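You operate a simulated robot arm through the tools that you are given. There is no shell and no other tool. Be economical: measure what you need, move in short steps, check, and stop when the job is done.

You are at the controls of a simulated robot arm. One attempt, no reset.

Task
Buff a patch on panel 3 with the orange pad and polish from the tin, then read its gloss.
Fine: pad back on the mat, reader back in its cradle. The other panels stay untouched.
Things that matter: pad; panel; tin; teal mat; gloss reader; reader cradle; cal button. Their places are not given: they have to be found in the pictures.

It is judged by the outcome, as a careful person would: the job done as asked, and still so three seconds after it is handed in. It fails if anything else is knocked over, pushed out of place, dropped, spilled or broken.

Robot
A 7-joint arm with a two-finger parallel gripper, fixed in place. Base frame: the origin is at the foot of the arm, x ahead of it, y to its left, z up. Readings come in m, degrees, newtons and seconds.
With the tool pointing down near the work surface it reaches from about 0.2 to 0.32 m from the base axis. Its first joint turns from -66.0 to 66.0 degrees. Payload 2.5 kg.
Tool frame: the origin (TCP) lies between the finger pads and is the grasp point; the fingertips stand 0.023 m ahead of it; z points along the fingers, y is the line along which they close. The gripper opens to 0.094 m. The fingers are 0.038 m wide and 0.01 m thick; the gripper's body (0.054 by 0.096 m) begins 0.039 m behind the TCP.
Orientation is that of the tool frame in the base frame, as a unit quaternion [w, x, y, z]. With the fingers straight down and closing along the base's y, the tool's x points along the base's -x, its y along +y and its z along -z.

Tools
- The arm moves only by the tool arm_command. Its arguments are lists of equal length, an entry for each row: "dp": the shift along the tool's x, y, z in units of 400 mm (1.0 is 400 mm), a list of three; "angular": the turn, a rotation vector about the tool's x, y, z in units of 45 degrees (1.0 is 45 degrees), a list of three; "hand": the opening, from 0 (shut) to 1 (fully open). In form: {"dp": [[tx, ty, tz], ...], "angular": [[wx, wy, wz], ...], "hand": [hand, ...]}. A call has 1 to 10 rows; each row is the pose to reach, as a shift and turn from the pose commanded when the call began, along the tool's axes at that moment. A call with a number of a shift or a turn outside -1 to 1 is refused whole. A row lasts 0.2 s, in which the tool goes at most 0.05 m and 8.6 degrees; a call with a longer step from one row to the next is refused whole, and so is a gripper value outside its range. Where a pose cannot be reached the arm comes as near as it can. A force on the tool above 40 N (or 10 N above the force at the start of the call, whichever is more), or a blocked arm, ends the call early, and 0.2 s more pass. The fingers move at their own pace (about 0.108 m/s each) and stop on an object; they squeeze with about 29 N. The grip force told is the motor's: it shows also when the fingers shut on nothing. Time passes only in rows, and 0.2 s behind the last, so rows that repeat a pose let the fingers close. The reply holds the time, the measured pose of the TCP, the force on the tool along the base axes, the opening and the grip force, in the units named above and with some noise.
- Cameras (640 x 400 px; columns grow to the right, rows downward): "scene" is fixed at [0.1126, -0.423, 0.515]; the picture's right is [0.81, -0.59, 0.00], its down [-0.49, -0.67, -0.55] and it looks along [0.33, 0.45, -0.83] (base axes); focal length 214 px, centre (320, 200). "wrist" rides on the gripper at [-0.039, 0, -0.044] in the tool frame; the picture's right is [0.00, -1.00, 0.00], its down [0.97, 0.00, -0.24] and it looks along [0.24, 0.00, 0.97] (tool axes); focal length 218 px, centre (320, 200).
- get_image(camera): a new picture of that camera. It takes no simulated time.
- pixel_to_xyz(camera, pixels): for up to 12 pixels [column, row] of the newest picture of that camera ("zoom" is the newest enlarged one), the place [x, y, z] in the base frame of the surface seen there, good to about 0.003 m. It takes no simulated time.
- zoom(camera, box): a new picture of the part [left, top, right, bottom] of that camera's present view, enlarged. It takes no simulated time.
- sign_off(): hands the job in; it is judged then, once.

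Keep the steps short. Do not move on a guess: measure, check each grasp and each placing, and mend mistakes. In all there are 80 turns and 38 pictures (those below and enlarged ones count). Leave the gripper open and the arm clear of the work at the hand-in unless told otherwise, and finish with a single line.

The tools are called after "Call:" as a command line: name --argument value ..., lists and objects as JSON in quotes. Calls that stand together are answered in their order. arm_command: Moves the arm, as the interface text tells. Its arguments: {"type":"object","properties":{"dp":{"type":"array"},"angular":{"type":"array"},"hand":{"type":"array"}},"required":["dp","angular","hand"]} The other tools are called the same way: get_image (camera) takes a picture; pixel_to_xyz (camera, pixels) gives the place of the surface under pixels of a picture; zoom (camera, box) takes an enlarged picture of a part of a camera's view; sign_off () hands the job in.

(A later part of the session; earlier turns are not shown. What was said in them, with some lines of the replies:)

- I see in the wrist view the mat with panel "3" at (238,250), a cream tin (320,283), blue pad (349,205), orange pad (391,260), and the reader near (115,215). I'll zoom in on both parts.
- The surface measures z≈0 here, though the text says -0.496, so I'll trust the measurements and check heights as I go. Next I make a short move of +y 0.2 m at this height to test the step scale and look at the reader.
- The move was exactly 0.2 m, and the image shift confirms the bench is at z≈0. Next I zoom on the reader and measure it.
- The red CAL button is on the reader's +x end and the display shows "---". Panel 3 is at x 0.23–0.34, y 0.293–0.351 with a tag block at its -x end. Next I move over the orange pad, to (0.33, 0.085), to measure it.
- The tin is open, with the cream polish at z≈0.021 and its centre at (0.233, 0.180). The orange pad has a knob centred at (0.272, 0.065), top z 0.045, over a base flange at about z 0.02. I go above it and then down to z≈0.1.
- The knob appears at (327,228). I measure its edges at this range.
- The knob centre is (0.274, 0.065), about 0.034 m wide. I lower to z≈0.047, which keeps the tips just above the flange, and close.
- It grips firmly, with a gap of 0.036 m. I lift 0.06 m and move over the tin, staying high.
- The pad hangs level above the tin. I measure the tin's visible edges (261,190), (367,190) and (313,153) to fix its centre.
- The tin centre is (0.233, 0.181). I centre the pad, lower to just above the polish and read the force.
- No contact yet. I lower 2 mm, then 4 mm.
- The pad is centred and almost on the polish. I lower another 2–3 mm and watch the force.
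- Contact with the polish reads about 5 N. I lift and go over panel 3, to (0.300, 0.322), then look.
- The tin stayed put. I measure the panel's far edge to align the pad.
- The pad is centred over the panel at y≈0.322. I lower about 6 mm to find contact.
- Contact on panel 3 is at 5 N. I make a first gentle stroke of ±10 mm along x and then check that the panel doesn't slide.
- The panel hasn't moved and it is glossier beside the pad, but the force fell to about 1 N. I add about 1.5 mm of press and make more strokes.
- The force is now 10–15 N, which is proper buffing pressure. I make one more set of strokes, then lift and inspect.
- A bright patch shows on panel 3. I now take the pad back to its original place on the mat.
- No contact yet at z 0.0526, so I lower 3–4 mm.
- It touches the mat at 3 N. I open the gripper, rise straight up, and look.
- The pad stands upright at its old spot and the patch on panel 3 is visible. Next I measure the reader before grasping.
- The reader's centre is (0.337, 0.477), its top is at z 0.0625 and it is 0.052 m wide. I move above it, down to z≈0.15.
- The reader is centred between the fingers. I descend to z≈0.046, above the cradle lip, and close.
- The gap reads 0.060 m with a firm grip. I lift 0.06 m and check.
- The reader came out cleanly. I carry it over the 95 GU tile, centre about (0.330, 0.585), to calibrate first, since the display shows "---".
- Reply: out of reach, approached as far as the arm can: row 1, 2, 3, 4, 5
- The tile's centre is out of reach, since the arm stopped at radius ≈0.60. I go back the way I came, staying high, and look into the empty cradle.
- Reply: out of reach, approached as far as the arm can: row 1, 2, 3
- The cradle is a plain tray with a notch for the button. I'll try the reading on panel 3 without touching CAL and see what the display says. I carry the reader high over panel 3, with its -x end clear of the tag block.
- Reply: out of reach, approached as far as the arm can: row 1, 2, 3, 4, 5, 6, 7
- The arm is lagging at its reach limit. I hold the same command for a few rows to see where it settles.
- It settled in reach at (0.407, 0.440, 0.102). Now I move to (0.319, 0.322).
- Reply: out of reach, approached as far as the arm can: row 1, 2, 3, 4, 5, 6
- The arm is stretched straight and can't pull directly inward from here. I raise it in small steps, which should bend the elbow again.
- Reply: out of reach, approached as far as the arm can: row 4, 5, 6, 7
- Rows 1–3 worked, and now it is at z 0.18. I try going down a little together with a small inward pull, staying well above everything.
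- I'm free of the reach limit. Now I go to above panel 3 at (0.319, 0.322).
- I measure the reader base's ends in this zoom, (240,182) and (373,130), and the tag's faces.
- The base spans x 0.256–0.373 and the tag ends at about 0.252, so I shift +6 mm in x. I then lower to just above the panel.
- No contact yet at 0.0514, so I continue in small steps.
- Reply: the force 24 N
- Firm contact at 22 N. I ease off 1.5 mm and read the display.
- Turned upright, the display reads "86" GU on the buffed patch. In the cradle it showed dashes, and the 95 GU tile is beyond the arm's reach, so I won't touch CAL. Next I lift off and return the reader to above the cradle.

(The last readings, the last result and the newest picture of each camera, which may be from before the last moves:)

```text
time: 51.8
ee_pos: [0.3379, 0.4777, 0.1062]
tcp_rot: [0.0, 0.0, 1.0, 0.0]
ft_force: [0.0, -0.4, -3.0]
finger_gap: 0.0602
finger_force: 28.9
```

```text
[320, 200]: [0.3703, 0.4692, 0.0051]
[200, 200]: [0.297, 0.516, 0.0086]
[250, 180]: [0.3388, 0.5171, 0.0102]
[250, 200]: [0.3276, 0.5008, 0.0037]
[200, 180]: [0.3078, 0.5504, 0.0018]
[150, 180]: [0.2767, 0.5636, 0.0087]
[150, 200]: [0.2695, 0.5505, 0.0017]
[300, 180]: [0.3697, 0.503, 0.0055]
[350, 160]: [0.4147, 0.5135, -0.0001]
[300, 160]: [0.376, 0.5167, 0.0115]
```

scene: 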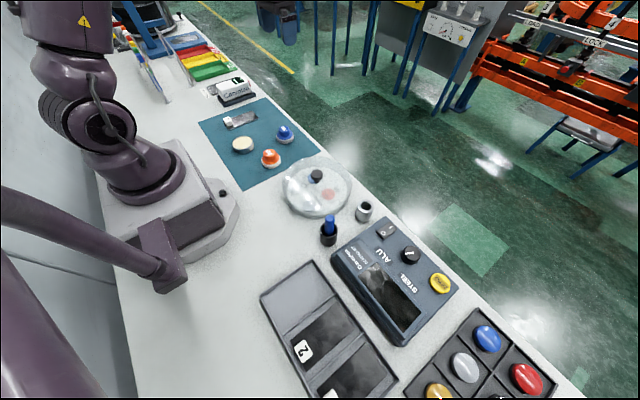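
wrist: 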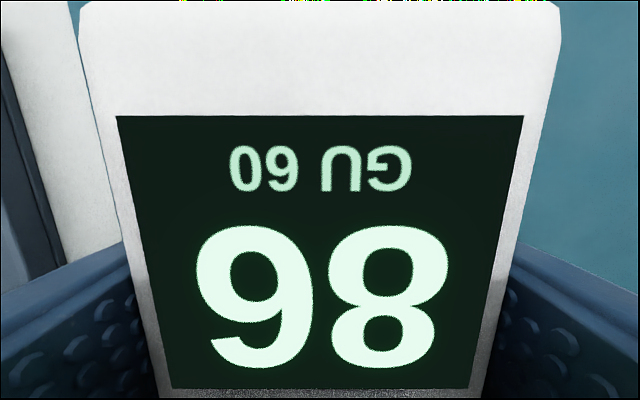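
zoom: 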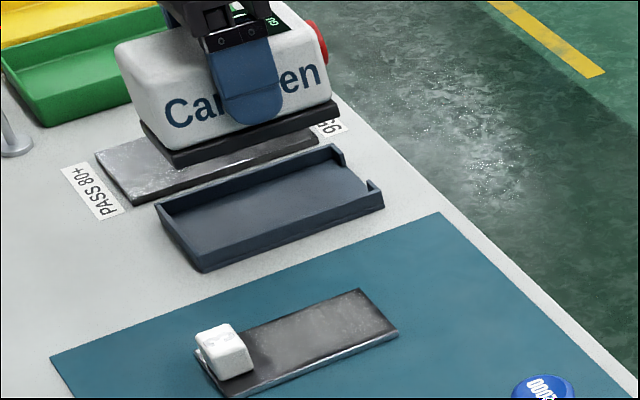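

The cradle floor is at z 0.004. I measure its walls to line up.

Call:
pixel_to_xyz --camera "zoom" --pixels '[[157, 207], [201, 270], [383, 206], [372, 184], [336, 147], [342, 163], [210, 255], [172, 211], [173, 164], [338, 108], [174, 167]]'

```text
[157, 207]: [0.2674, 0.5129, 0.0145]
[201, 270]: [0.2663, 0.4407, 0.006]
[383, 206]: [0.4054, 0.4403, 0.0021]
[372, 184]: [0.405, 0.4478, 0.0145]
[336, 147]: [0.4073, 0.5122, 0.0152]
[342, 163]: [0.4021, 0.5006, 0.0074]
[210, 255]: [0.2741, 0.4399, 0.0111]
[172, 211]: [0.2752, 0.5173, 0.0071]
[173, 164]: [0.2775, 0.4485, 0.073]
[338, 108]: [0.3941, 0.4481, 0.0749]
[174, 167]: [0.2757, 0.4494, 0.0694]
```

The reader base (x 0.277–0.394, y from 0.4485) fits within the cradle walls. I lower to just above the floor.

Call:
arm_command --dp '[[-0.002, 0.001, 0.06], [-0.002, 0.001, 0.11], [-0.002, 0.001, 0.14], [-0.002, 0.001, 0.14]]' --angular '[[0, 0, 0], [0, 0, 0], [0, 0, 0], [0, 0, 0]]' --hand '[0, 0, 0, 0]'

Call:
arm_command --dp '[[0, 0, 0.005], [0, 0, 0.01], [0, 0, 0.01]]' --angular '[[0, 0, 0], [0, 0, 0], [0, 0, 0]]' --hand '[0, 0, 0]'

```text
time: 52.8
ee_pos: [0.3388, 0.4797, 0.0511]
tcp_rot: [0.001, 0.0, 1.0, 0.0]
ft_force: [-0.4, 0.5, -2.9]
finger_gap: 0.0599
finger_force: 28.8
```

```text
time: 53.6
ee_pos: [0.3402, 0.4809, 0.0491]
tcp_rot: [0.0, 0.001, 1.0, 0.0]
ft_force: [-0.2, 0.0, -2.8]
finger_gap: 0.0601
finger_force: 28.8
```

No contact yet, so I lower another 3 mm.

Call:
arm_command --dp '[[0, 0, 0.004], [0, 0, 0.008], [0, 0, 0.008]]' --angular '[[0, 0, 0], [0, 0, 0], [0, 0, 0]]' --hand '[0, 0, 0]'

```text
time: 54.4
ee_pos: [0.3406, 0.4788, 0.0457]
tcp_rot: [0.0, 0.001, 1.0, 0.0]
ft_force: [0.2, -0.5, -3.5]
finger_gap: 0.0597
finger_force: 28.6
```

Call:
arm_command --dp '[[0, 0, 0.003], [0, 0, 0.006], [0, 0, 0.006]]' --angular '[[0, 0, 0], [0, 0, 0], [0, 0, 0]]' --hand '[0, 0, 0]'

```text
time: 55.2
ee_pos: [0.3412, 0.4805, 0.0437]
tcp_rot: [0.001, 0.001, 1.0, 0.001]
ft_force: [-4.7, -2.2, 11.7]
finger_gap: 0.0598
finger_force: 28.8
```

It is seated at the same height as it was first grasped. I open, rise straight up, and draw back inward.

Call:
arm_command --dp '[[0, 0, -0.003], [0, 0, -0.003], [0, 0, -0.003], [0, 0, -0.06], [0, 0, -0.15], [0, 0, -0.25], [0.05, -0.05, -0.33], [0.05, -0.12, -0.4], [0.05, -0.2, -0.45], [0.05, -0.2, -0.45]]' --angular '[[0, 0, 0], [0, 0, 0], [0, 0, 0], [0, 0, 0], [0, 0, 0], [0, 0, 0], [0, 0, 0], [0, 0, 0], [0, 0, 0], [0, 0, 0]]' --hand '[1, 1, 1, 1, 1, 1, 1, 1, 1, 1]'

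Call:
get_image --camera "wrist"

Call:
zoom --camera "scene" --box '[190, 60, 310, 180]'

```text
time: 57.4
ee_pos: [0.3205, 0.3987, 0.221]
tcp_rot: [0.0, 0.0, 1.0, 0.0]
ft_force: [0.2, -0.7, -0.4]
finger_gap: 0.0941
finger_force: 0.0
```

```text
9 pictures are left
```

wrist: 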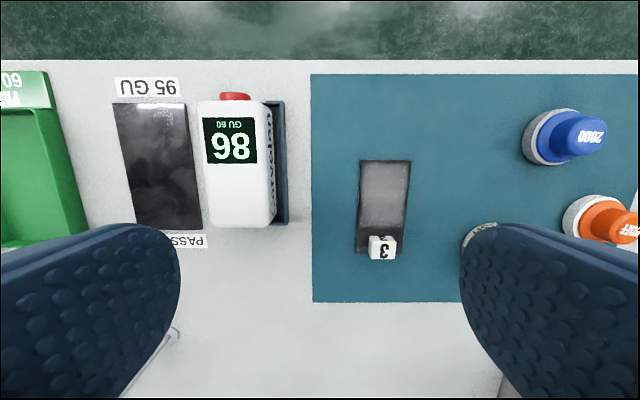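

```text
3.33 times, centred on (250, 120) of scene
```

zoom: 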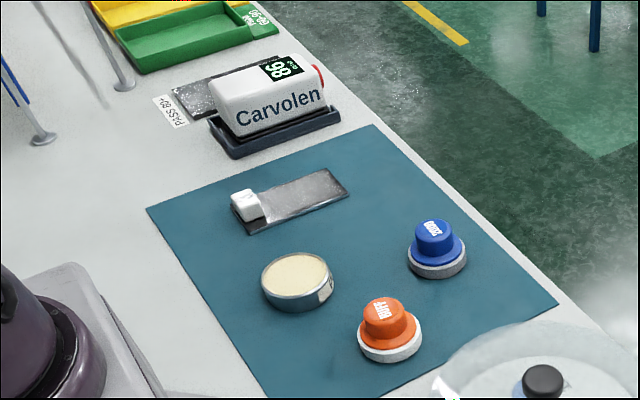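

The display holds 86, and the pad, tin and panel are in place. I check that the reader is level and seated.

Call:
pixel_to_xyz --camera "wrist" --pixels '[[210, 110], [255, 115], [215, 215], [262, 215], [235, 180], [388, 245], [385, 165]]'

```text
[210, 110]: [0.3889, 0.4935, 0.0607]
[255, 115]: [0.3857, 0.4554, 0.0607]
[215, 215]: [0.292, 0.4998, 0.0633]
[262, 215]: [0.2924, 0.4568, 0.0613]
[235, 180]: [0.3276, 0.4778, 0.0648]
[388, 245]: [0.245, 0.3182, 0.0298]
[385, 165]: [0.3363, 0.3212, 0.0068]
```

The reader is level, with its top at z≈0.062 as at the start, and sits in its cradle. The gripper is open and the arm is clear, so I hand in.

Call:
sign_off

```text
The job is handed in.
```

Panel 3 is buffed with the orange pad and polish and reads 86 GU; the pad is back on the mat and the reader in its cradle, but the reader wasn't checked against the 95 GU tile, which is out of the arm's reach, so I left CAL unpressed.
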